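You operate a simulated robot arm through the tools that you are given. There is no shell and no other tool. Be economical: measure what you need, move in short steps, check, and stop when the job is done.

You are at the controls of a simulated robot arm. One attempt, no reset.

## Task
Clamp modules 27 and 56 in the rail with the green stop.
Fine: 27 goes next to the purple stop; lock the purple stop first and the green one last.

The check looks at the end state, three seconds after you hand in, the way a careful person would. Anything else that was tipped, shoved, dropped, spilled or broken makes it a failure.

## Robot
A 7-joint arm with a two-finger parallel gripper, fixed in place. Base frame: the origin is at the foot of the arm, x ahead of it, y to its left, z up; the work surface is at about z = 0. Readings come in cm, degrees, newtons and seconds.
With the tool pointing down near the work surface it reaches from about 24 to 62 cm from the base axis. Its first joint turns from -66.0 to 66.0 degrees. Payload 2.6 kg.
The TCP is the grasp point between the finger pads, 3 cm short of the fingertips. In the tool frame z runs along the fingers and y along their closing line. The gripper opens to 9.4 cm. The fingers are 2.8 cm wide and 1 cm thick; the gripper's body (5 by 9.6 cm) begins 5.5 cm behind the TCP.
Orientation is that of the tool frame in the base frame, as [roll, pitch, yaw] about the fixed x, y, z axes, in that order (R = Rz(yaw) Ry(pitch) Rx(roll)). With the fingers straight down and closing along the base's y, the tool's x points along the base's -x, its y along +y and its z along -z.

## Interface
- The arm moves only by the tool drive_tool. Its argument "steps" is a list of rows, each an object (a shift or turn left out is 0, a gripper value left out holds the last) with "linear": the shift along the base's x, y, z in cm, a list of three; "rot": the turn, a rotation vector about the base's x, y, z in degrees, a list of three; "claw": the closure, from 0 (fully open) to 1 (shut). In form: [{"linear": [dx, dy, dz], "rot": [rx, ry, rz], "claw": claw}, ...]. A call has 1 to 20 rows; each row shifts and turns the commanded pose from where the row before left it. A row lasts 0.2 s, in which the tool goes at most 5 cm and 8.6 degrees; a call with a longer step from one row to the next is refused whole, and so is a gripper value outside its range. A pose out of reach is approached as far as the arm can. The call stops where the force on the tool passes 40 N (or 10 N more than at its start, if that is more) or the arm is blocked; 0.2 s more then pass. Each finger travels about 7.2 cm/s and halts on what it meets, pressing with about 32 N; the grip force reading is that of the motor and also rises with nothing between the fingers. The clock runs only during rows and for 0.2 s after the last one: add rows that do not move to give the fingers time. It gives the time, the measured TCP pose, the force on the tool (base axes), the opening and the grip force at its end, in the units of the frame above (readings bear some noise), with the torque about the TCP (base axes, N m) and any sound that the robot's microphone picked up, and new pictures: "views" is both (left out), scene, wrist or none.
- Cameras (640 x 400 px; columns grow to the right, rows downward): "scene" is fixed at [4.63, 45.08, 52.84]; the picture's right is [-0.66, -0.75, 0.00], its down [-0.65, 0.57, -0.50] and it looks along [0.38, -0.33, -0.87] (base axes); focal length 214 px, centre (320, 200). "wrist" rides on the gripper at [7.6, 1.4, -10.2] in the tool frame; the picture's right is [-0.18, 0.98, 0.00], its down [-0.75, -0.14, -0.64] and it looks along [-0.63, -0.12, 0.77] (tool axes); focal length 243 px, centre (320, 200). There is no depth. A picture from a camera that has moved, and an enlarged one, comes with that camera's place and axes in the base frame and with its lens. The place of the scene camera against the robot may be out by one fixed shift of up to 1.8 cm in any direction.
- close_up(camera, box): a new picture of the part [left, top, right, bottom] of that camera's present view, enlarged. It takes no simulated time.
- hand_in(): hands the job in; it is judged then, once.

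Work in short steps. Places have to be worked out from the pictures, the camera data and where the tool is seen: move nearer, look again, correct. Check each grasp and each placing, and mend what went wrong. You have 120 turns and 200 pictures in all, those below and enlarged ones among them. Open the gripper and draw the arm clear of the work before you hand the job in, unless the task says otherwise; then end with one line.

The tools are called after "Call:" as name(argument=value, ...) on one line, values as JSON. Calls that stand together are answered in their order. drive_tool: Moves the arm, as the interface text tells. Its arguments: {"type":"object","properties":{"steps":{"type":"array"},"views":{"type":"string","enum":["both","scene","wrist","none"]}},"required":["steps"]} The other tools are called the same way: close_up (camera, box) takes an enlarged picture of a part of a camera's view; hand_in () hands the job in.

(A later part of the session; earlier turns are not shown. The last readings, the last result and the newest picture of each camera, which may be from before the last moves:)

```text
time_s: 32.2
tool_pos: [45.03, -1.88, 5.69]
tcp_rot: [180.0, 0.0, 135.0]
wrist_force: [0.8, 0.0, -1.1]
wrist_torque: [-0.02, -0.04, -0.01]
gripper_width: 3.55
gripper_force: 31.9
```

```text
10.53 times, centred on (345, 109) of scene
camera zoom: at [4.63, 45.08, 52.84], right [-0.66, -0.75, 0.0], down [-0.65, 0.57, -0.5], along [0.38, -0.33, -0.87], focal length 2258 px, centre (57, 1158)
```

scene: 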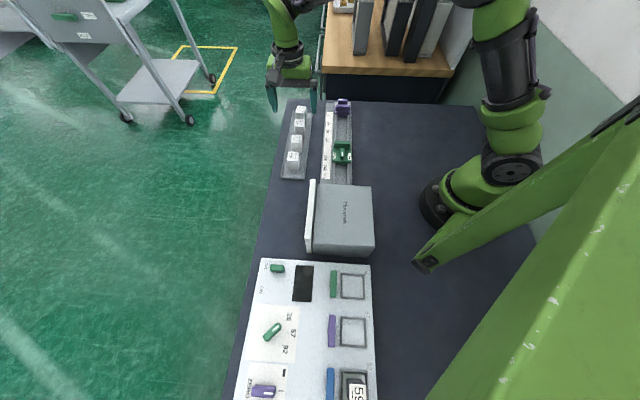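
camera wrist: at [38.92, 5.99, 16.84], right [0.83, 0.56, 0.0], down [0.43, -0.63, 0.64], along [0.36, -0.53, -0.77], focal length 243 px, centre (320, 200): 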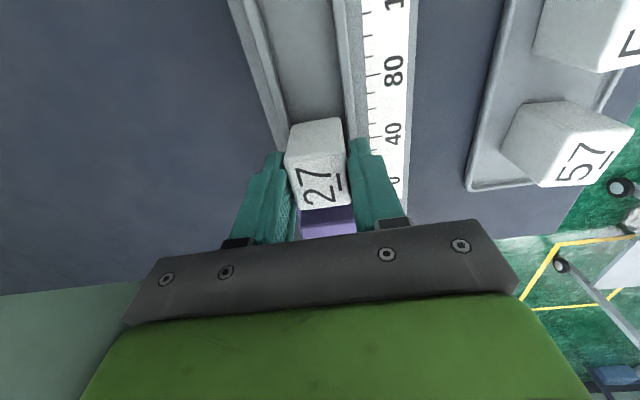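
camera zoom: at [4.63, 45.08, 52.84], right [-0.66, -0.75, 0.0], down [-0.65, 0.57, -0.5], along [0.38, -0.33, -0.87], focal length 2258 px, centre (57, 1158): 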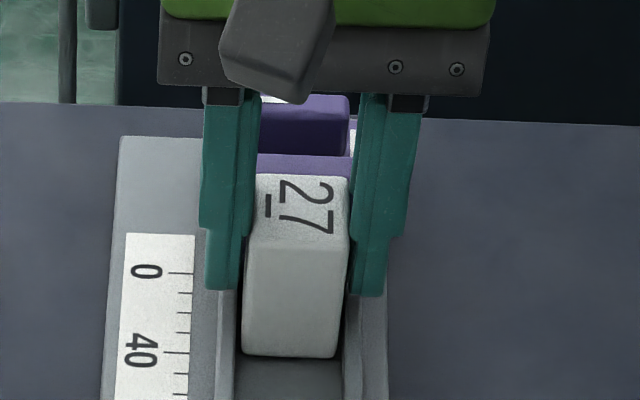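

No contact yet. Continuing in small steps.

Call:
drive_tool(steps=[{"linear": [0.1, -0.1, 0]}, {"linear": [0.1, -0.1, 0]}, {"linear": [0.1, -0.1, 0]}, {}], views="none")

Call:
close_up(camera="wrist", box=[260, 110, 420, 240])

Call:
close_up(camera="scene", box=[320, 90, 370, 128])

```text
time_s: 33.2
tool_pos: [45.14, -2.03, 5.6]
tcp_rot: [-180.0, -0.1, 135.0]
wrist_force: [-4.8, 4.9, 2.2]
wrist_torque: [0.15, 0.16, -0.03]
gripper_width: 3.55
gripper_force: 31.9
```

```text
3.08 times, centred on (340, 175) of wrist
camera zoom: at [40.72, 4.43, 16.08], right [0.83, 0.56, 0.0], down [0.43, -0.63, 0.64], along [0.36, -0.53, -0.77], focal length 746 px, centre (258, 277)
```

zoom: 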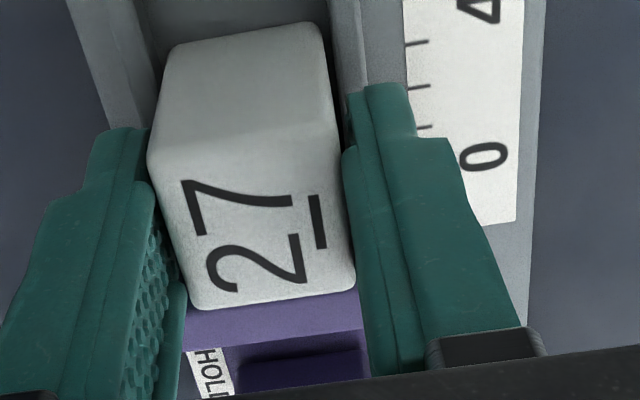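

```text
10.53 times, centred on (345, 109) of scene
camera zoom: at [4.63, 45.08, 52.85], right [-0.66, -0.75, 0.0], down [-0.65, 0.57, -0.5], along [0.38, -0.33, -0.87], focal length 2258 px, centre (57, 1158)
```

zoom: 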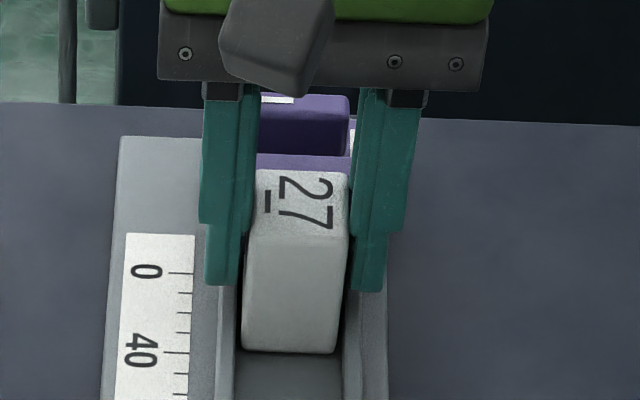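

Contact with the purple stop, about 7 N along the rail. I'll seat it, release and lift away.

Call:
drive_tool(steps=[{"linear": [0, 0, -0.1]}, {"claw": 0.8}, {"claw": 0.6}, {"claw": 0.45}, {"claw": 0.4}, {"linear": [0, 0, 3]}, {"linear": [0, 0, 4]}, {}], views="wrist")

Call:
close_up(camera="wrist", box=[240, 60, 400, 190])

Call:
close_up(camera="scene", box=[320, 90, 370, 128])

```text
time_s: 35.0
tool_pos: [45.37, -2.05, 12.48]
tcp_rot: [-180.0, 0.0, 135.0]
wrist_force: [0.2, -0.7, -0.2]
wrist_torque: [0.01, 0.03, -0.02]
gripper_width: 5.65
gripper_force: 0.1
camera wrist: at [40.82, 4.38, 22.98], right [0.83, 0.56, 0.0], down [0.43, -0.63, 0.64], along [0.36, -0.53, -0.77], focal length 243 px, centre (320, 200)
```

wrist: 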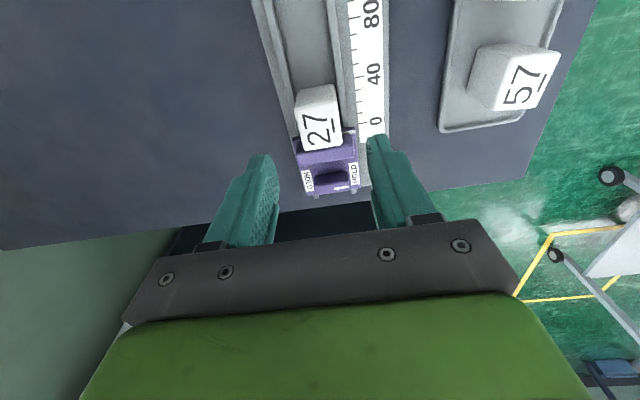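

```text
3.08 times, centred on (320, 125) of wrist
camera zoom: at [40.82, 4.38, 22.98], right [0.83, 0.56, 0.0], down [0.43, -0.63, 0.64], along [0.36, -0.53, -0.77], focal length 746 px, centre (320, 431)
```

zoom: 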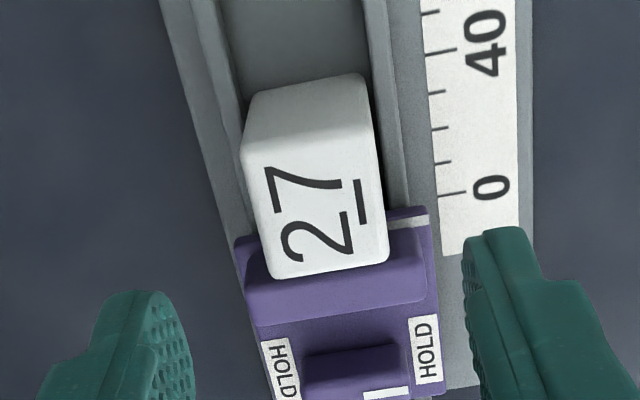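

```text
10.53 times, centred on (345, 109) of scene
camera zoom: at [4.63, 45.08, 52.84], right [-0.66, -0.75, 0.0], down [-0.65, 0.57, -0.5], along [0.38, -0.33, -0.87], focal length 2258 px, centre (57, 1158)
```

zoom: 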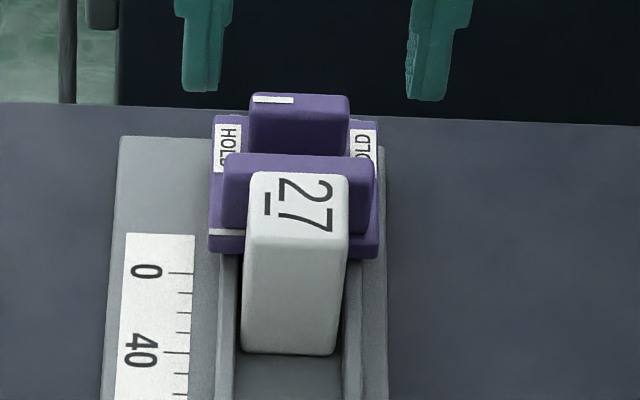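

27 sits flush against the purple jaw. 56's top centre is at about (50.05,13.0), so I'll move above it.

Call:
drive_tool(steps=[{"linear": [0.93, 3.0, 0]}, {"linear": [0.93, 3.0, 0]}, {"linear": [0.93, 3.0, 0]}, {"linear": [0.93, 3.0, 0]}, {"linear": [0.93, 3.0, 0], "claw": 0.35}, {"linear": [0, 0, -2.5]}, {}], views="wrist")

Call:
close_up(camera="wrist", box=[220, 70, 420, 220])

```text
time_s: 36.6
tool_pos: [49.92, 12.81, 10.06]
tcp_rot: [179.9, 0.0, 135.0]
wrist_force: [-1.1, -0.2, 0.0]
wrist_torque: [-0.03, -0.01, 0.0]
gripper_width: 6.13
gripper_force: 0.1
camera wrist: at [45.4, 19.35, 20.47], right [0.83, 0.56, 0.0], down [0.43, -0.63, 0.64], along [0.36, -0.53, -0.77], focal length 243 px, centre (320, 200)
```

wrist: 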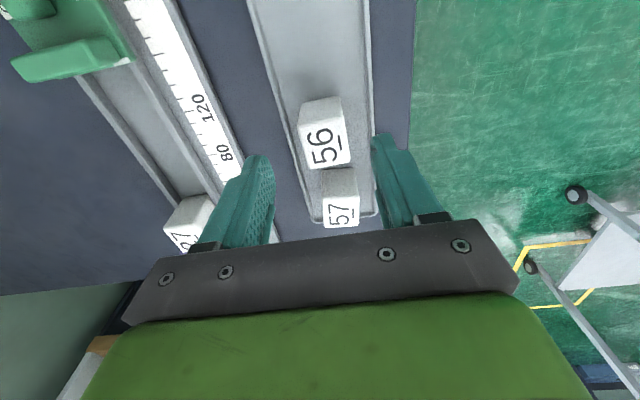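

```text
2.67 times, centred on (320, 145) of wrist
camera zoom: at [45.4, 19.35, 20.47], right [0.83, 0.56, 0.0], down [0.43, -0.63, 0.64], along [0.36, -0.53, -0.77], focal length 647 px, centre (320, 347)
```

zoom: 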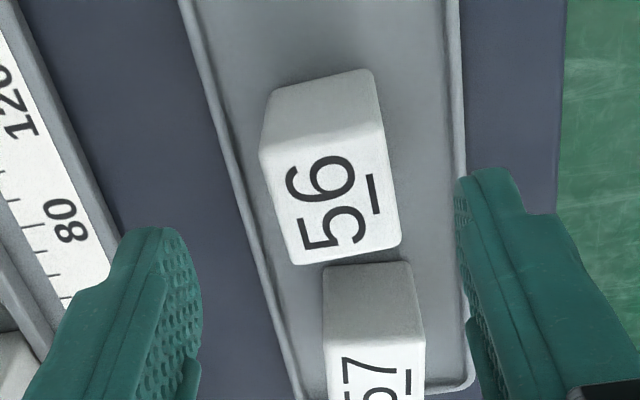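

56 is at about (50.24,12.97). I'll correct, descend and grip.

Call:
drive_tool(steps=[{"linear": [0.3, 0.17, -2.5]}, {"linear": [0, 0, -2.25]}, {}, {"claw": 0.55}, {"claw": 0.65}, {"claw": 0.75}, {"claw": 0.85}, {"claw": 0.9}], views="wrist")

Call:
drive_tool(steps=[{"linear": [0, 0, 2], "claw": 0.9}, {"linear": [0, 0, 3]}, {"linear": [0, 0, 3]}, {}], views="wrist")

```text
time_s: 38.4
tool_pos: [50.23, 12.98, 5.25]
tcp_rot: [-180.0, -0.1, 135.0]
wrist_force: [0.0, 0.5, -0.8]
wrist_torque: [-0.02, 0.01, -0.03]
gripper_width: 3.53
gripper_force: 32.6
camera wrist: at [45.75, 19.49, 15.71], right [0.83, 0.56, 0.0], down [0.43, -0.63, 0.64], along [0.36, -0.53, -0.77], focal length 243 px, centre (320, 200)
```

wrist: 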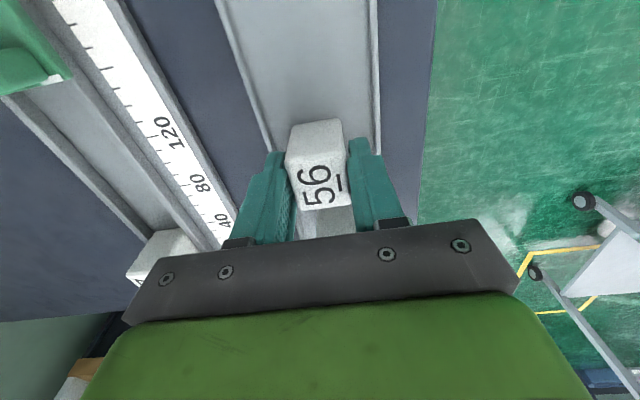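

```text
time_s: 39.4
tool_pos: [50.1, 13.11, 13.21]
tcp_rot: [180.0, -0.1, 135.0]
wrist_force: [0.0, 0.1, -0.1]
wrist_torque: [-0.03, 0.01, 0.0]
gripper_width: 3.55
gripper_force: 31.7
camera wrist: at [45.67, 19.58, 23.68], right [0.83, 0.56, 0.0], down [0.43, -0.63, 0.64], along [0.36, -0.53, -0.77], focal length 243 px, centre (320, 200)
```

wrist: 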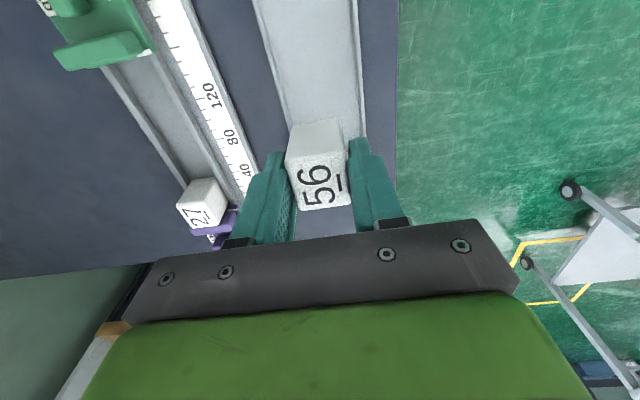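

56 is held. I'll carry it to the rail at about (41.7,1.4), just short of 27.

Call:
drive_tool(steps=[{"linear": [-1.7, -2.32, 0]}, {"linear": [-1.7, -2.32, 0]}, {"linear": [-1.7, -2.32, 0]}, {"linear": [-1.7, -2.32, 0]}, {"linear": [-1.7, -2.34, 0]}, {"linear": [0, 0, -3]}, {"linear": [0, 0, -3]}, {"linear": [0, 0, -0.8]}, {}], views="wrist")

Call:
close_up(camera="wrist", box=[220, 70, 420, 220])

Call:
close_up(camera="scene", box=[310, 90, 380, 145])

```text
time_s: 41.4
tool_pos: [41.91, 1.45, 6.58]
tcp_rot: [180.0, 0.0, 135.0]
wrist_force: [1.1, 0.6, -0.2]
wrist_torque: [-0.05, -0.01, -0.01]
gripper_width: 3.52
gripper_force: 32.1
camera wrist: at [37.3, 7.89, 17.01], right [0.83, 0.56, 0.0], down [0.43, -0.63, 0.64], along [0.36, -0.53, -0.77], focal length 243 px, centre (320, 200)
```

wrist: 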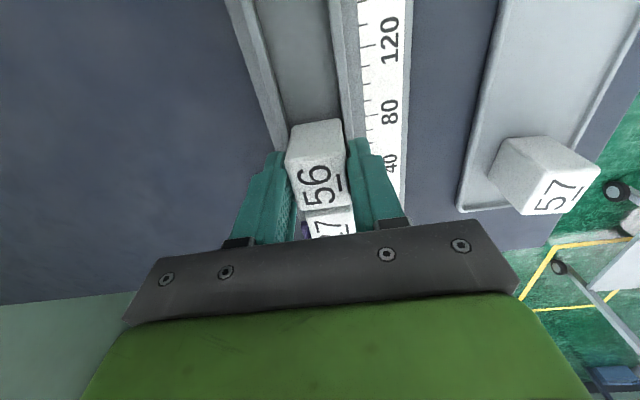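

```text
2.67 times, centred on (320, 145) of wrist
camera zoom: at [37.3, 7.89, 17.01], right [0.83, 0.56, 0.0], down [0.43, -0.63, 0.64], along [0.36, -0.53, -0.77], focal length 647 px, centre (320, 347)
```

zoom: 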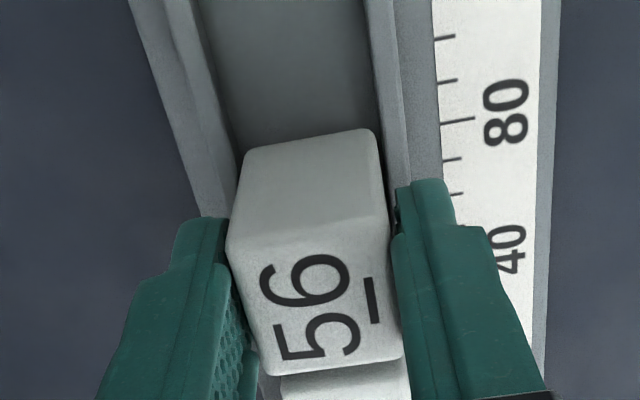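

```text
7.27 times, centred on (345, 118) of scene
camera zoom: at [4.63, 45.08, 52.84], right [-0.66, -0.75, 0.0], down [-0.65, 0.57, -0.5], along [0.38, -0.33, -0.87], focal length 1560 px, centre (138, 800)
```

zoom: 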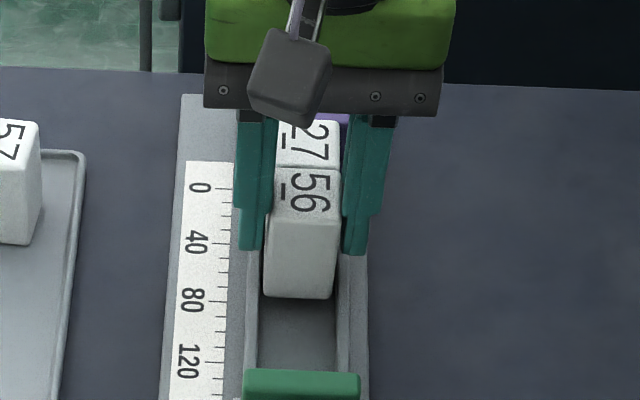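

The tool sits about 1.3 mm too far in the +x+y direction. I'll correct that and lower gently.

Call:
drive_tool(steps=[{"linear": [-0.1, -0.1, -0.2]}, {"linear": [0, 0, -0.3]}, {"linear": [0, 0, -0.2]}, {}], views="none")

Call:
close_up(camera="wrist", box=[220, 70, 420, 220])

```text
time_s: 42.4
tool_pos: [41.7, 1.19, 5.78]
tcp_rot: [179.9, 0.1, 135.0]
wrist_force: [-0.2, 0.1, 0.0]
wrist_torque: [-0.01, 0.01, 0.0]
gripper_width: 3.52
gripper_force: 31.9
```

```text
2.67 times, centred on (320, 145) of wrist
camera zoom: at [37.19, 7.73, 16.24], right [0.83, 0.56, 0.0], down [0.43, -0.63, 0.64], along [0.36, -0.53, -0.77], focal length 647 px, centre (320, 347)
```

zoom: 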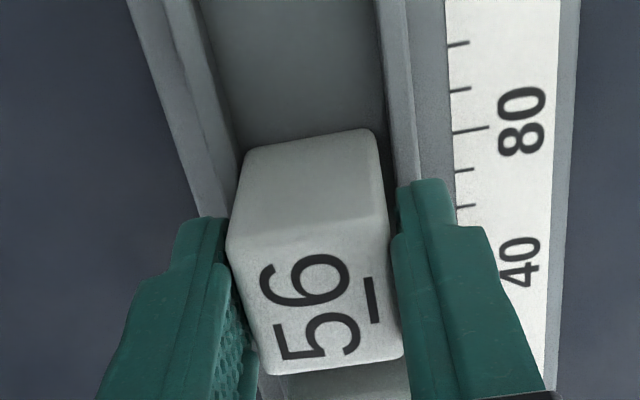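

Now centred to within 1 mm. Continuing down.

Call:
drive_tool(steps=[{"linear": [0.04, 0.04, -0.15]}, {"linear": [0, 0, -0.15]}, {}], views="none")

Call:
drive_tool(steps=[{"linear": [0, 0, -0.12]}, {}], views="none")

```text
time_s: 43.2
tool_pos: [41.81, 1.3, 5.59]
tcp_rot: [179.9, 0.0, 135.0]
wrist_force: [-8.7, -1.0, 26.9]
wrist_torque: [-0.1, 0.51, -0.03]
gripper_width: 3.51
gripper_force: 31.9
```

```text
time_s: 43.6
tool_pos: [41.82, 1.3, 5.59]
tcp_rot: [179.7, 0.1, 134.9]
wrist_force: [-2.3, 0.1, 5.4]
wrist_torque: [0.05, 0.05, 0.02]
gripper_width: 3.49
gripper_force: 32.3
stopped in row 1: the force on the tool passed its limit at 42 N (the readings are from after the stop); the commanded pose is now the measured one
```

Contact at 5.59, so I need to check whether it's seated.

Call:
close_up(camera="wrist", box=[260, 80, 380, 170])

Call:
close_up(camera="scene", box=[320, 90, 370, 138])

```text
4.44 times, centred on (320, 125) of wrist
camera zoom: at [37.25, 7.81, 16.1], right [0.83, 0.56, 0.0], down [0.43, -0.63, 0.64], along [0.37, -0.53, -0.77], focal length 1078 px, centre (320, 533)
```

zoom: 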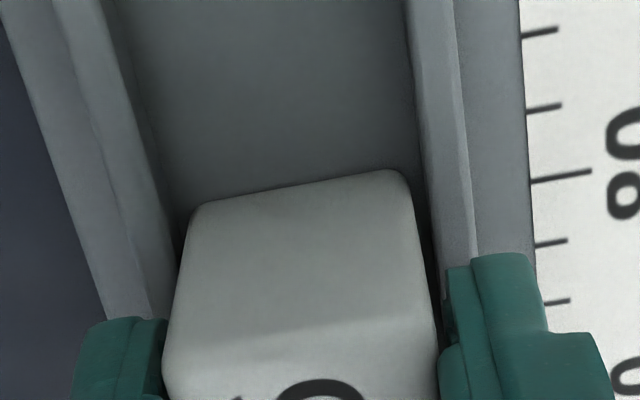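

```text
8.33 times, centred on (345, 114) of scene
camera zoom: at [4.63, 45.08, 52.85], right [-0.66, -0.75, 0.0], down [-0.65, 0.57, -0.5], along [0.38, -0.33, -0.87], focal length 1787 px, centre (112, 917)
```

zoom: 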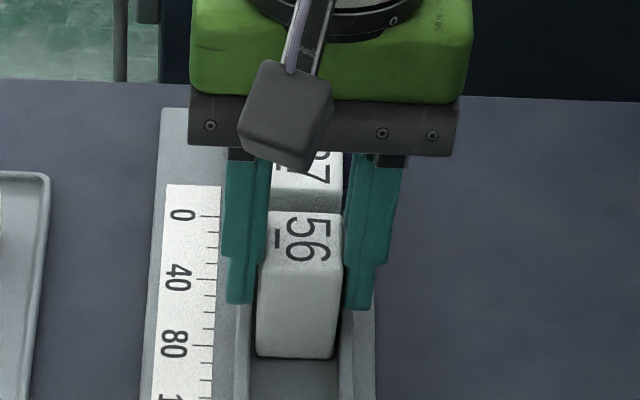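

It looks seated in the channel just as 27 was. I'll slide it towards 27.

Call:
drive_tool(steps=[{"linear": [0, 0, 0.1]}, {"linear": [0.12, -0.12, 0]}, {"linear": [0.12, -0.12, 0]}, {"linear": [0.12, -0.12, 0]}, {"linear": [0.12, -0.12, 0]}, {"linear": [0.12, -0.12, 0]}, {}], views="none")

Call:
drive_tool(steps=[{"linear": [0.08, -0.08, 0]}, {"linear": [0.08, -0.08, 0]}, {"linear": [0.08, -0.08, 0]}, {}], views="none")

Call:
close_up(camera="scene", box=[320, 90, 370, 138])

```text
time_s: 45.2
tool_pos: [42.32, 0.67, 5.74]
tcp_rot: [179.8, 0.1, 135.0]
wrist_force: [-0.9, -0.3, 0.4]
wrist_torque: [0.01, 0.01, 0.01]
gripper_width: 3.53
gripper_force: 31.4
```

```text
time_s: 46.2
tool_pos: [42.55, 0.57, 5.7]
tcp_rot: [179.8, 0.0, 134.9]
wrist_force: [-4.4, 6.1, 1.6]
wrist_torque: [0.13, 0.03, 0.06]
gripper_width: 3.49
gripper_force: 32.1
```

```text
8.33 times, centred on (345, 114) of scene
camera zoom: at [4.63, 45.08, 52.85], right [-0.66, -0.75, 0.0], down [-0.65, 0.57, -0.5], along [0.38, -0.33, -0.87], focal length 1787 px, centre (112, 917)
```

zoom: 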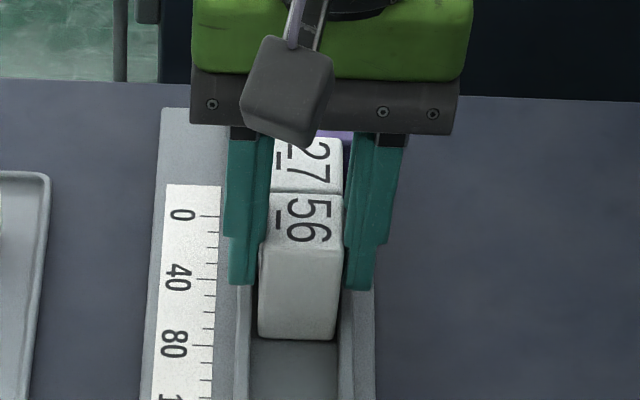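

Contact with 27, about 7 N. I'll set it down, release and lift.

Call:
drive_tool(steps=[{"linear": [0, 0, -0.12]}, {"claw": 0.8}, {"claw": 0.6}, {"claw": 0.45}, {"claw": 0.4}, {"linear": [0, 0, 3]}, {"linear": [0, 0, 4]}, {}], views="wrist")

Call:
close_up(camera="wrist", box=[240, 60, 400, 190])

Call:
close_up(camera="scene", box=[315, 90, 375, 170])

```text
time_s: 48.0
tool_pos: [42.56, 0.48, 12.65]
tcp_rot: [179.9, 0.1, 134.9]
wrist_force: [-0.2, -0.8, -0.8]
wrist_torque: [0.0, -0.03, -0.03]
gripper_width: 5.63
gripper_force: 0.0
camera wrist: at [38.05, 6.97, 23.18], right [0.83, 0.56, 0.0], down [0.43, -0.63, 0.64], along [0.36, -0.53, -0.77], focal length 243 px, centre (320, 200)
```

wrist: 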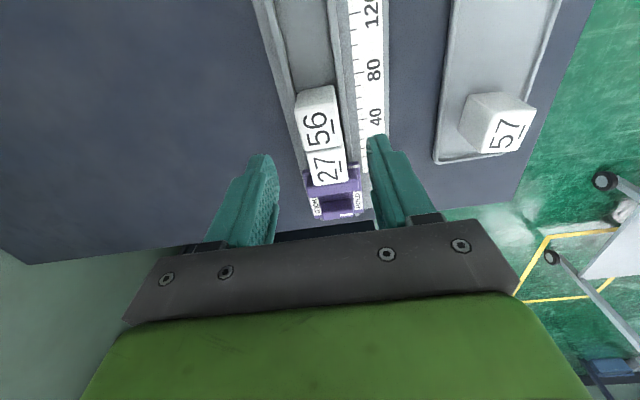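

```text
3.08 times, centred on (320, 125) of wrist
camera zoom: at [38.05, 6.97, 23.18], right [0.83, 0.56, 0.0], down [0.43, -0.63, 0.64], along [0.36, -0.53, -0.77], focal length 746 px, centre (320, 431)
```

zoom: 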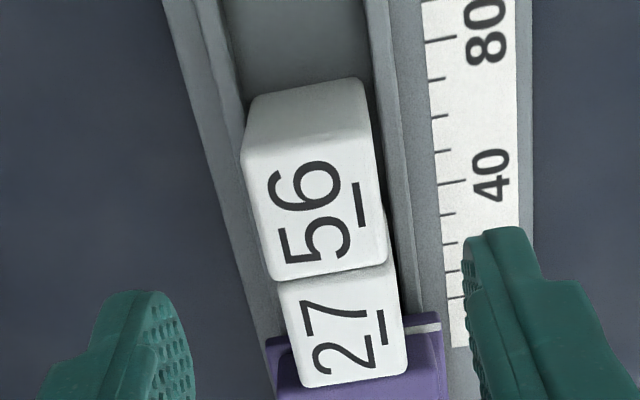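

```text
5.00 times, centred on (345, 130) of scene
camera zoom: at [4.63, 45.08, 52.84], right [-0.66, -0.75, 0.0], down [-0.65, 0.57, -0.5], along [0.38, -0.33, -0.87], focal length 1072 px, centre (195, 550)
```

zoom: 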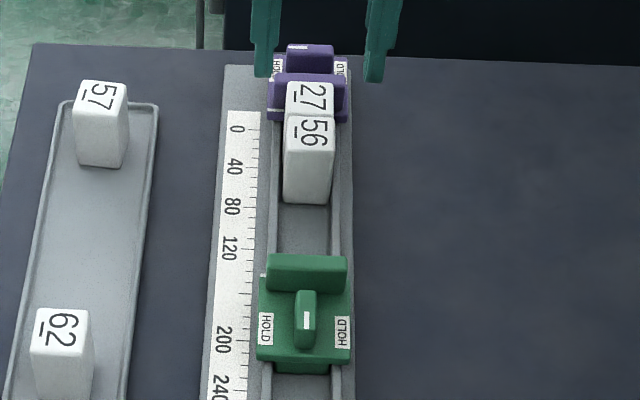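

Both modules are flush in the channel. The green knob is near (32.0,11.2), so I'll move above it.

Call:
drive_tool(steps=[{"linear": [-2.1, 2.14, 0]}, {"linear": [-2.1, 2.14, 0]}, {"linear": [-2.1, 2.14, 0]}, {"linear": [-2.1, 2.14, 0]}, {"linear": [-2.1, 2.14, 0], "claw": 0.5}, {"linear": [0, 0, -2.0], "claw": 0.5}, {}], views="wrist")

Call:
close_up(camera="wrist", box=[240, 90, 400, 220])

```text
time_s: 49.6
tool_pos: [32.12, 11.21, 10.47]
tcp_rot: [179.7, 0.1, 134.9]
wrist_force: [0.1, 0.0, 0.3]
wrist_torque: [-0.01, -0.01, 0.01]
gripper_width: 4.69
gripper_force: 0.0
camera wrist: at [27.51, 17.76, 21.0], right [0.83, 0.56, 0.0], down [0.43, -0.63, 0.64], along [0.36, -0.53, -0.77], focal length 243 px, centre (320, 200)
```

wrist: 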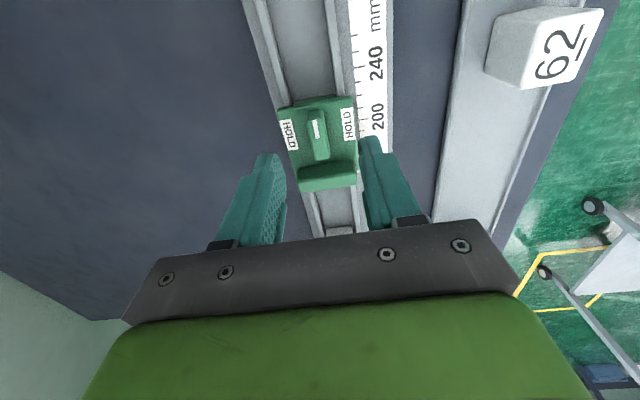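

```text
3.08 times, centred on (320, 155) of wrist
camera zoom: at [27.51, 17.76, 21.0], right [0.83, 0.56, 0.0], down [0.43, -0.63, 0.64], along [0.36, -0.53, -0.77], focal length 746 px, centre (320, 338)
```

zoom: 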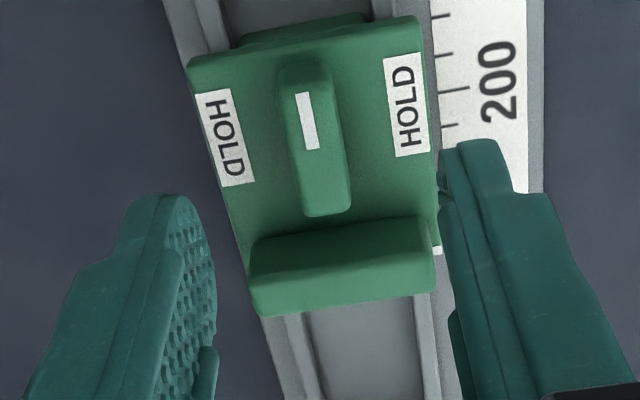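

The green knob centre is about (31.8,11.2). I'll align, descend to TCP z 6.4 and grip it.

Call:
drive_tool(steps=[{"linear": [-0.27, 0.04, -2]}, {"linear": [0, 0, -2.1]}, {}, {"claw": 0.7}, {"claw": 0.85}, {"claw": 1.0}, {"claw": 1.0}], views="wrist")

Call:
close_up(camera="scene", box=[310, 90, 380, 180])

```text
time_s: 51.2
tool_pos: [31.97, 11.19, 6.62]
tcp_rot: [179.7, 0.3, 135.1]
wrist_force: [7.3, 4.9, -6.9]
wrist_torque: [0.05, -0.13, 0.03]
gripper_width: 1.25
gripper_force: 44.9
camera wrist: at [27.34, 17.69, 16.99], right [0.83, 0.56, 0.01], down [0.43, -0.63, 0.64], along [0.37, -0.53, -0.77], focal length 243 px, centre (320, 200)
```

wrist: 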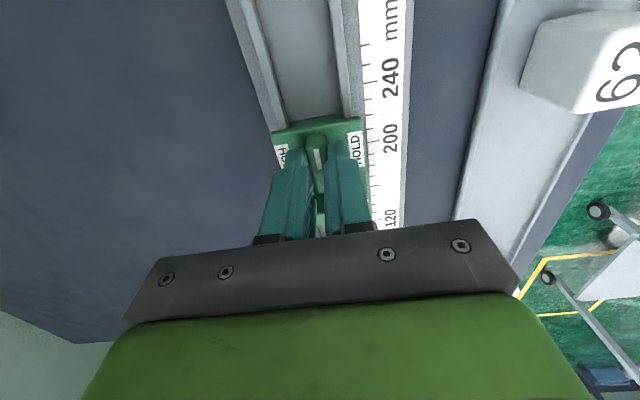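

```text
4.44 times, centred on (345, 135) of scene
camera zoom: at [4.63, 45.08, 52.84], right [-0.66, -0.75, 0.0], down [-0.65, 0.57, -0.5], along [0.38, -0.33, -0.87], focal length 953 px, centre (209, 489)
```

zoom: 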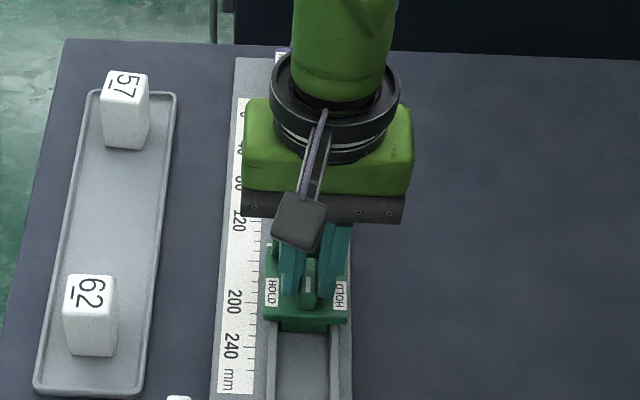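

Gripped at 1.25 cm. I'll slide the green stop towards the modules, first by about 4 cm.

Call:
drive_tool(steps=[{"linear": [0.4, -0.4, 0]}, {"linear": [0.4, -0.4, 0]}, {"linear": [0.4, -0.4, 0]}, {"linear": [0.4, -0.4, 0]}, {"linear": [0.4, -0.4, 0]}, {"linear": [0.4, -0.4, 0]}, {"linear": [0.4, -0.4, 0]}, {}], views="none")

Call:
close_up(camera="scene", box=[310, 90, 380, 180])

```text
time_s: 53.0
tool_pos: [34.74, 8.38, 6.54]
tcp_rot: [179.9, 0.1, 135.0]
wrist_force: [5.0, 6.6, -11.0]
wrist_torque: [0.04, -0.15, 0.02]
gripper_width: 1.21
gripper_force: 44.7
```

```text
4.44 times, centred on (345, 135) of scene
camera zoom: at [4.63, 45.08, 52.84], right [-0.66, -0.75, 0.0], down [-0.65, 0.57, -0.5], along [0.38, -0.33, -0.87], focal length 953 px, centre (209, 489)
```

zoom: 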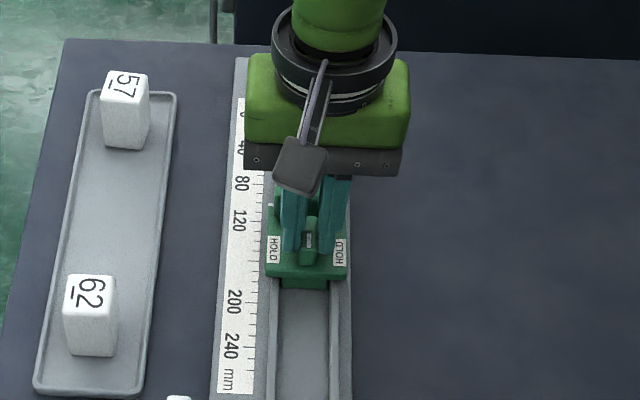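

It slides well. Another 3.4 cm, then fine steps.

Call:
drive_tool(steps=[{"linear": [0.4, -0.4, -0.05]}, {"linear": [0.4, -0.4, 0]}, {"linear": [0.4, -0.4, 0]}, {"linear": [0.4, -0.4, 0]}, {"linear": [0.4, -0.4, 0]}, {"linear": [0.4, -0.4, 0]}, {}], views="wrist")

Call:
close_up(camera="scene", box=[310, 90, 380, 180])

```text
time_s: 54.6
tool_pos: [37.33, 5.96, 6.52]
tcp_rot: [179.8, 0.2, 134.8]
wrist_force: [-3.4, -2.7, 22.9]
wrist_torque: [0.22, 0.43, -0.03]
gripper_width: 1.24
gripper_force: 45.4
camera wrist: at [32.64, 12.43, 16.98], right [0.83, 0.56, 0.0], down [0.43, -0.63, 0.64], along [0.37, -0.53, -0.76], focal length 243 px, centre (320, 200)
```

wrist: 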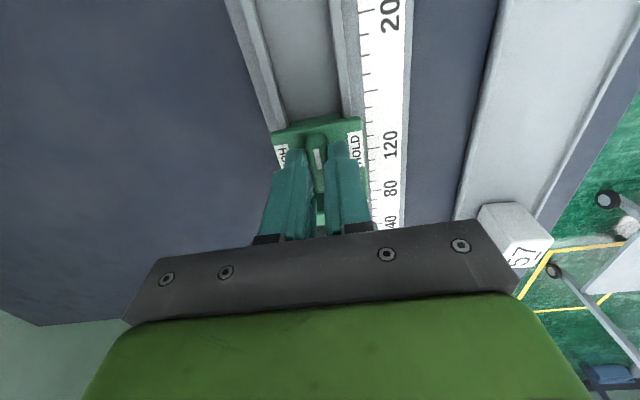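

```text
4.44 times, centred on (345, 135) of scene
camera zoom: at [4.62, 45.08, 52.85], right [-0.66, -0.75, 0.0], down [-0.65, 0.57, -0.5], along [0.38, -0.33, -0.87], focal length 953 px, centre (209, 489)
```

zoom: 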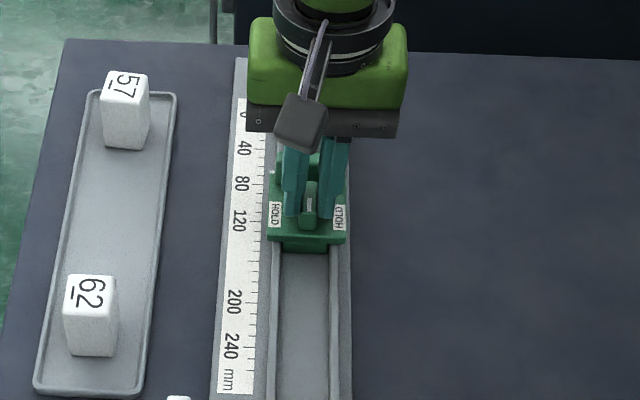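

The tool is pressing down a bit, so I'll raise it slightly and continue in fine steps to contact.

Call:
drive_tool(steps=[{"linear": [0.12, -0.12, 0.06]}, {"linear": [0.12, -0.12, 0]}, {"linear": [0.12, -0.12, 0]}, {"linear": [0.12, -0.12, 0]}, {}], views="none")

Call:
drive_tool(steps=[{"linear": [0.08, -0.08, 0]}, {"linear": [0.08, -0.08, 0]}, {"linear": [0.08, -0.08, 0]}, {}], views="none")

Call:
close_up(camera="scene", box=[315, 95, 375, 150])

```text
time_s: 55.8
tool_pos: [37.66, 5.54, 6.57]
tcp_rot: [179.6, 0.2, 134.8]
wrist_force: [-7.9, -8.1, 35.7]
wrist_torque: [-0.19, 0.3, -0.02]
gripper_width: 1.25
gripper_force: 45.1
```

```text
time_s: 56.8
tool_pos: [37.83, 5.39, 6.5]
tcp_rot: [179.7, 0.1, 134.8]
wrist_force: [-7.3, -7.1, 29.8]
wrist_torque: [-0.41, 0.04, 0.0]
gripper_width: 1.21
gripper_force: 45.1
```

```text
7.27 times, centred on (345, 122) of scene
camera zoom: at [4.62, 45.08, 52.85], right [-0.66, -0.75, 0.0], down [-0.65, 0.57, -0.5], along [0.38, -0.33, -0.87], focal length 1560 px, centre (138, 764)
```

zoom: 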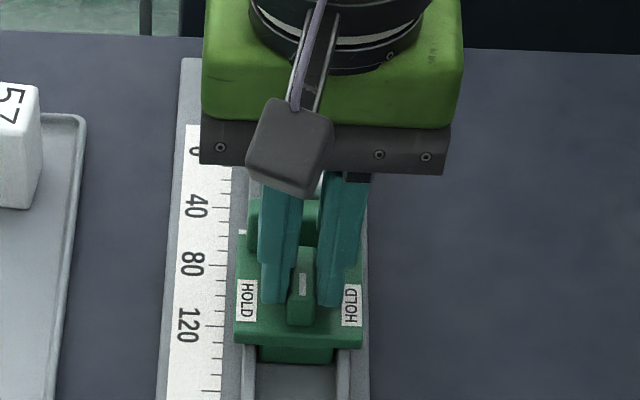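

The vertical force is still about 30 N, so I'll lift 0.15 to relieve it and nudge sideways slightly.

Call:
drive_tool(steps=[{"linear": [-0.03, -0.03, 0.15]}, {}], views="none")

Call:
drive_tool(steps=[{"linear": [0.07, -0.07, 0]}, {"linear": [0.07, -0.07, 0]}, {}], views="none")

```text
time_s: 57.4
tool_pos: [37.69, 5.39, 6.47]
tcp_rot: [179.9, 0.0, 135.0]
wrist_force: [4.8, 3.3, -12.7]
wrist_torque: [-0.95, -1.13, -0.03]
gripper_width: 1.24
gripper_force: 45.5
```

```text
time_s: 58.2
tool_pos: [37.9, 5.33, 6.74]
tcp_rot: [179.7, -0.1, 135.0]
wrist_force: [12.3, 14.8, -35.0]
wrist_torque: [0.51, -0.06, 0.06]
gripper_width: 1.23
gripper_force: 44.5
```

Now it's pulling up. I'll lower 0.08 to balance and go on stepping.

Call:
drive_tool(steps=[{"linear": [0, 0, -0.08]}, {}], views="none")

Call:
drive_tool(steps=[{"linear": [0.07, -0.07, 0]}, {"linear": [0.07, -0.07, 0]}, {}], views="wrist")

Call:
close_up(camera="scene", box=[315, 95, 375, 150])

```text
time_s: 58.8
tool_pos: [37.83, 5.33, 6.43]
tcp_rot: [179.8, 0.0, 134.9]
wrist_force: [7.9, 15.7, -23.4]
wrist_torque: [0.9, 0.42, 0.08]
gripper_width: 1.23
gripper_force: 44.6
```

```text
time_s: 59.6
tool_pos: [37.91, 5.29, 6.55]
tcp_rot: [179.8, -0.2, 134.9]
wrist_force: [-13.1, 22.9, -6.8]
wrist_torque: [0.09, -0.08, 0.06]
gripper_width: 1.23
gripper_force: 45.4
camera wrist: at [33.41, 11.65, 17.04], right [0.83, 0.56, 0.0], down [0.43, -0.64, 0.64], along [0.36, -0.53, -0.77], focal length 243 px, centre (320, 200)
```

wrist: 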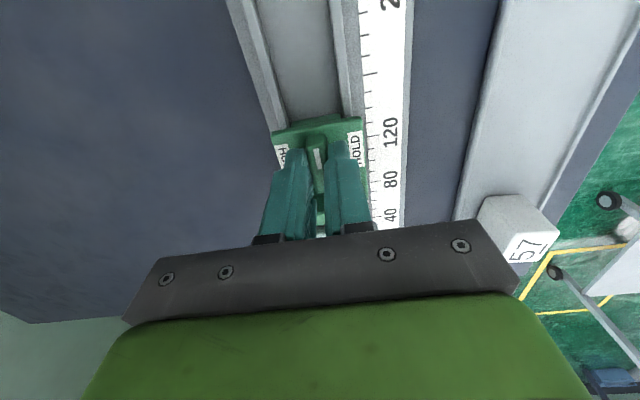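

```text
7.27 times, centred on (345, 122) of scene
camera zoom: at [4.63, 45.08, 52.84], right [-0.66, -0.75, 0.0], down [-0.65, 0.57, -0.5], along [0.38, -0.33, -0.87], focal length 1560 px, centre (138, 764)
```

zoom: 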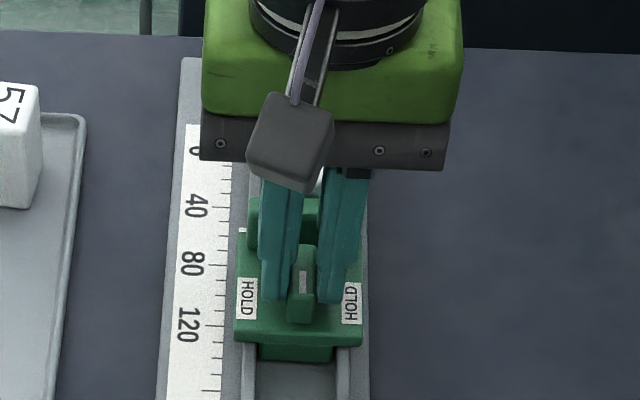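

Contact: about 25 N along the rail, with motion stopped. Holding this push, I'll turn the knob towards HOLD in the direction that worked.

Call:
drive_tool(steps=[{"rot": [0, 0, -5]}, {"rot": [0, 0, -5]}, {"rot": [0, 0, -5]}, {"rot": [0, 0, -5]}, {}], views="wrist")

```text
time_s: 60.8
tool_pos: [37.99, 5.31, 6.6]
tcp_rot: [179.8, -0.1, 115.0]
wrist_force: [0.7, 22.9, -20.6]
wrist_torque: [0.9, 0.19, 0.01]
gripper_width: 1.26
gripper_force: 44.9
camera wrist: at [35.89, 12.82, 17.02], right [0.97, 0.25, 0.0], down [0.19, -0.74, 0.64], along [0.16, -0.62, -0.77], focal length 243 px, centre (320, 200)
```

wrist: 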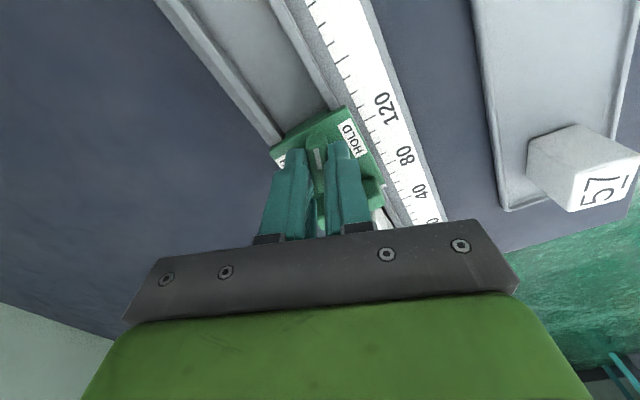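

It's turning, with the opening constant. Continuing.

Call:
drive_tool(steps=[{"rot": [0, 0, -5]}, {"rot": [0, 0, -5]}, {"rot": [0, 0, -5]}, {"rot": [0, 0, -5]}, {"rot": [0, 0, -5]}, {"rot": [0, 0, -5]}, {}], views="none")

Call:
drive_tool(steps=[{"rot": [0, 0, -5]}, {"rot": [0, 0, -5]}, {"rot": [0, 0, -5]}, {"rot": [0, 0, -5]}, {"rot": [0, 0, -5]}, {"rot": [0, 0, -5]}, {}], views="wrist")

```text
time_s: 61.7
tool_pos: [38.0, 5.26, 6.52]
tcp_rot: [179.7, 0.0, 99.6]
wrist_force: [0.9, 1.5, -0.7]
wrist_torque: [-0.17, 0.03, -0.03]
gripper_width: 1.27
gripper_force: 44.9
stopped in row 4: the force on the tool passed its limit at 42 N (the readings are from after the stop); the commanded pose is now the measured one
```

```text
time_s: 63.3
tool_pos: [38.05, 5.42, 6.54]
tcp_rot: [179.7, -0.2, 69.6]
wrist_force: [15.1, 15.8, -28.9]
wrist_torque: [0.39, -0.27, -0.02]
gripper_width: 1.25
gripper_force: 45.0
camera wrist: at [41.87, 12.15, 17.04], right [0.86, -0.51, 0.0], down [-0.4, -0.66, 0.64], along [-0.33, -0.55, -0.77], focal length 243 px, centre (320, 200)
```

wrist: 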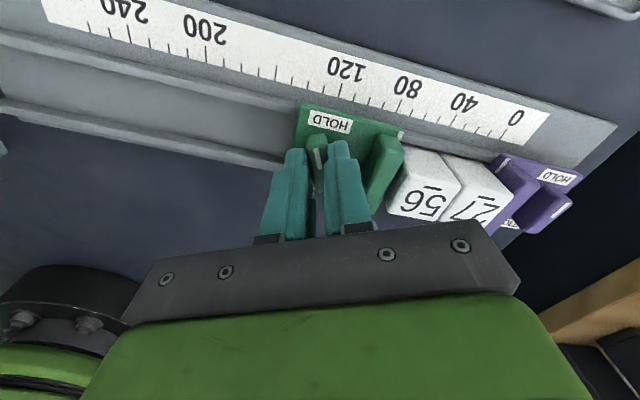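

The push relaxed after the stop. I'll check the gap before finishing the turn.

Call:
close_up(camera="wrist", box=[350, 110, 510, 240])

Call:
close_up(camera="scene", box=[320, 90, 370, 140])

```text
3.08 times, centred on (430, 175) of wrist
camera zoom: at [41.87, 12.15, 17.04], right [0.86, -0.51, 0.0], down [-0.4, -0.66, 0.64], along [-0.33, -0.55, -0.77], focal length 746 px, centre (-18, 277)
```

zoom: 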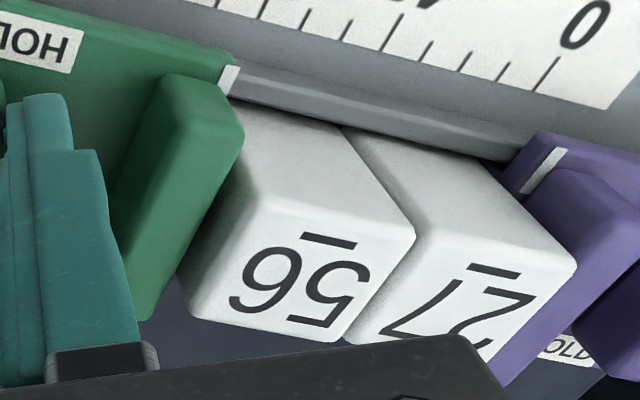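

```text
8.00 times, centred on (345, 115) of scene
camera zoom: at [4.64, 45.08, 52.84], right [-0.66, -0.75, 0.0], down [-0.65, 0.57, -0.5], along [0.38, -0.33, -0.87], focal length 1716 px, centre (120, 880)
```

zoom: 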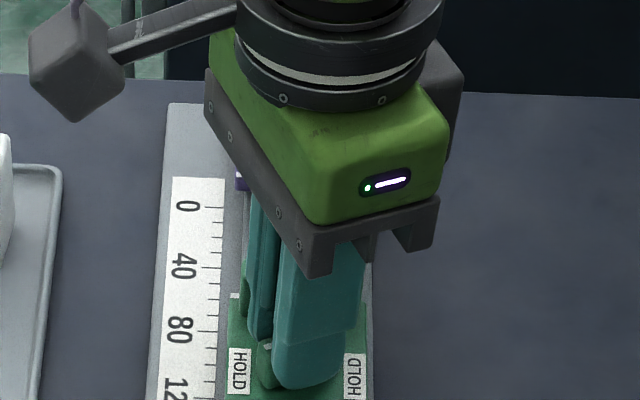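

The wrist view suggests there could be a small gap between the green jaw and 56. I'll push along the rail to test it.

Call:
drive_tool(steps=[{"linear": [-0.05, -0.05, -0.06]}, {"linear": [0.07, -0.07, 0]}, {"linear": [0.07, -0.07, 0]}, {}], views="none")

Call:
close_up(camera="wrist", box=[350, 110, 510, 240])

```text
time_s: 64.3
tool_pos: [38.13, 5.22, 6.6]
tcp_rot: [179.7, -0.2, 69.7]
wrist_force: [8.6, 23.2, 0.4]
wrist_torque: [-0.01, 0.02, -0.02]
gripper_width: 1.25
gripper_force: 44.8
```

```text
3.08 times, centred on (430, 175) of wrist
camera zoom: at [41.97, 11.98, 17.07], right [0.86, -0.51, 0.0], down [-0.4, -0.66, 0.64], along [-0.32, -0.55, -0.77], focal length 746 px, centre (-18, 277)
```

zoom: 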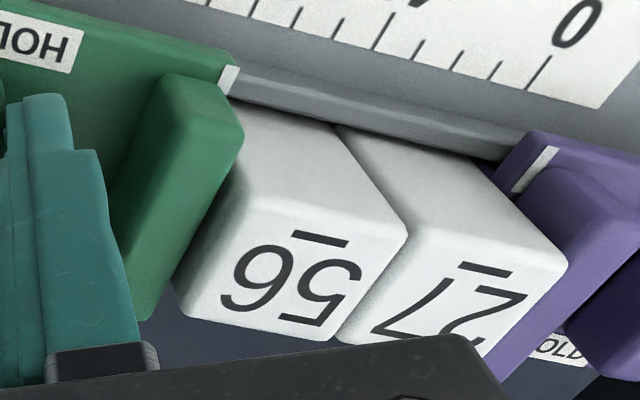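

The gap closed by about 2 mm with only ~10 N along the rail, so it can go further. Keep pushing.

Call:
drive_tool(steps=[{"linear": [0.04, -0.1, 0]}, {"linear": [0.04, -0.1, 0]}, {}], views="none")

Call:
close_up(camera="wrist", box=[350, 110, 510, 240])

```text
time_s: 65.1
tool_pos: [38.2, 5.23, 6.61]
tcp_rot: [179.8, -0.4, 69.9]
wrist_force: [6.7, 29.2, 7.5]
wrist_torque: [0.32, 0.03, 0.01]
gripper_width: 1.26
gripper_force: 45.3
```

```text
3.08 times, centred on (430, 175) of wrist
camera zoom: at [41.99, 11.92, 17.08], right [0.86, -0.51, 0.0], down [-0.4, -0.66, 0.64], along [-0.32, -0.55, -0.77], focal length 746 px, centre (-18, 277)
```

zoom: 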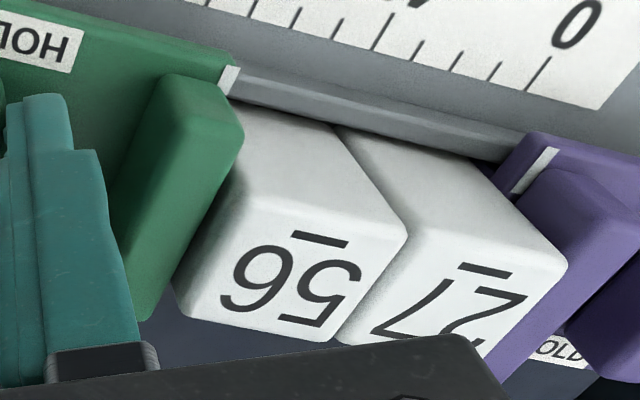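

The geometry shows the jaw ridge is set back about 4 mm from the index mark and contact face. 56's face now coincides with the index, and the last push caused no motion, so it's in contact. I'll relieve the sideways force and finish the turn.

Call:
drive_tool(steps=[{"linear": [0.06, 0.03, 0]}, {}, {"rot": [0, 0, -5]}, {"rot": [0, 0, -5]}, {}], views="none")

Call:
drive_tool(steps=[{"rot": [0, 0, -5]}, {"rot": [0, 0, -5]}, {"rot": [0, 0, -4]}, {}], views="wrist")

```text
time_s: 66.1
tool_pos: [38.2, 5.25, 6.64]
tcp_rot: [179.9, -0.2, 60.7]
wrist_force: [-3.9, 1.5, 6.4]
wrist_torque: [-0.2, 0.23, -0.01]
gripper_width: 1.24
gripper_force: 44.7
stopped in row 5: the force on the tool passed its limit at 42 N (the readings are from after the stop); the commanded pose is now the measured one
```

```text
time_s: 67.1
tool_pos: [38.18, 5.24, 6.45]
tcp_rot: [179.8, -0.4, 46.5]
wrist_force: [-13.3, 1.6, 35.1]
wrist_torque: [-0.29, 0.68, -0.03]
gripper_width: 1.26
gripper_force: 45.6
camera wrist: at [44.39, 9.74, 17.08], right [0.59, -0.81, 0.0], down [-0.63, -0.45, 0.64], along [-0.52, -0.37, -0.77], focal length 243 px, centre (320, 200)
```

wrist: 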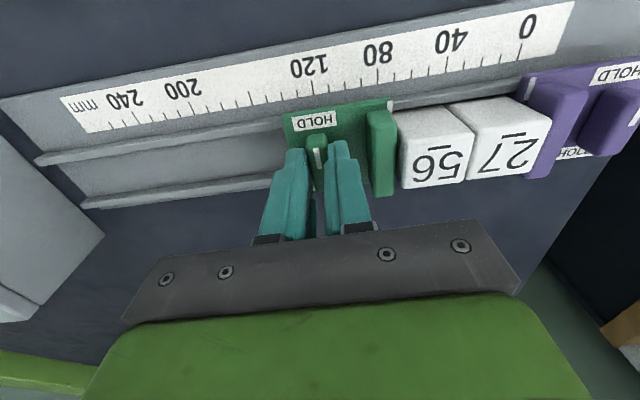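

At 46.5°, nearly home. I'll inspect the contact closely before finishing.

Call:
close_up(camera="wrist", box=[360, 70, 600, 210])

Call:
close_up(camera="wrist", box=[360, 90, 440, 200])

```text
2.67 times, centred on (480, 140) of wrist
camera zoom: at [44.39, 9.74, 17.08], right [0.59, -0.81, 0.0], down [-0.63, -0.45, 0.64], along [-0.52, -0.37, -0.77], focal length 647 px, centre (-107, 360)
```

zoom: 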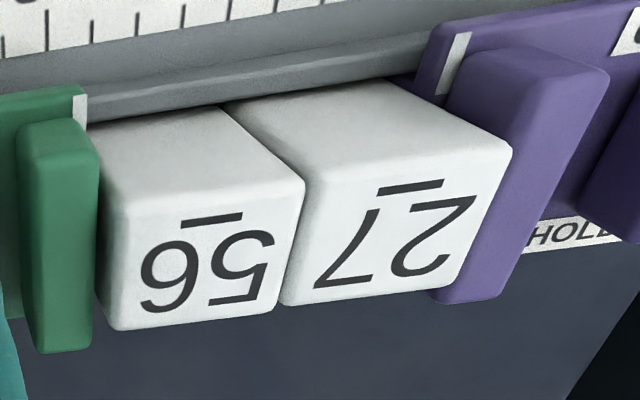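

```text
3.64 times, centred on (400, 145) of wrist
camera zoom: at [44.39, 9.74, 17.08], right [0.59, -0.81, 0.0], down [-0.63, -0.45, 0.64], along [-0.52, -0.37, -0.77], focal length 882 px, centre (29, 400)
```

zoom: 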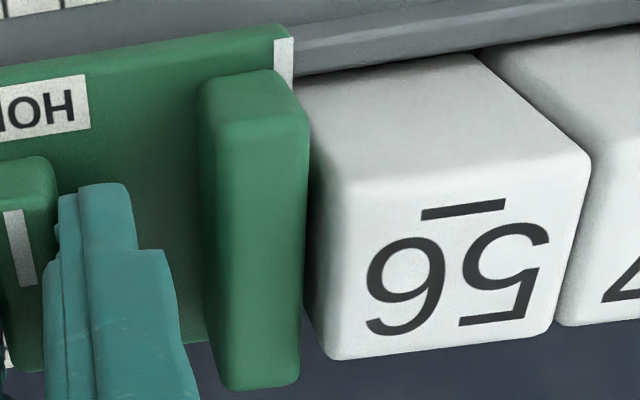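

Nearly tight, with a sliver of maybe 1–2 mm. I'll relieve the vertical force, push once more along the rail, then turn to the end stop.

Call:
drive_tool(steps=[{"linear": [0, 0, 0.08]}, {"linear": [0.07, -0.07, 0]}, {"linear": [0.07, -0.07, 0]}, {}], views="none")

Call:
close_up(camera="wrist", box=[360, 90, 440, 200])

```text
time_s: 68.1
tool_pos: [38.34, 5.08, 6.51]
tcp_rot: [-179.9, -0.3, 46.6]
wrist_force: [-20.4, 6.2, 28.4]
wrist_torque: [0.41, 0.22, -0.04]
gripper_width: 1.24
gripper_force: 44.9
```

```text
3.64 times, centred on (400, 145) of wrist
camera zoom: at [44.46, 9.74, 17.04], right [0.59, -0.81, 0.0], down [-0.62, -0.45, 0.64], along [-0.52, -0.37, -0.77], focal length 882 px, centre (29, 400)
```

zoom: 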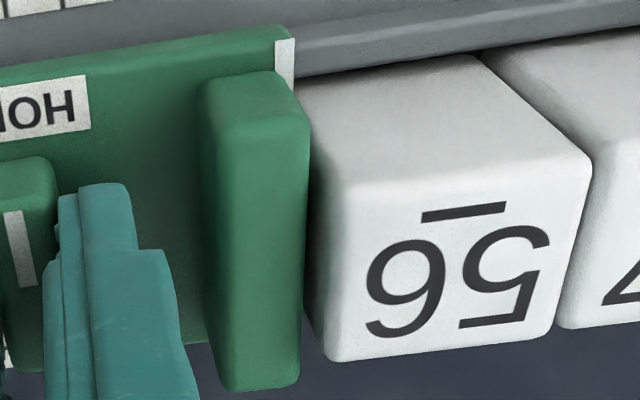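

The 56 face is at s≈-28.0 and the green index at s≈-27.99, so they're in contact under about 19 N of push. Now I'll turn to the end stop.

Call:
drive_tool(steps=[{"linear": [0, 0, 0.05], "rot": [0, 0, -1.5]}, {"rot": [0, 0, -2]}, {"rot": [0, 0, -2]}, {}], views="none")

```text
time_s: 69.1
tool_pos: [38.28, 5.19, 6.48]
tcp_rot: [180.0, -0.3, 41.3]
wrist_force: [-7.4, 12.8, -7.7]
wrist_torque: [-0.14, 0.63, 1.46]
gripper_width: 1.32
gripper_force: 45.1
```

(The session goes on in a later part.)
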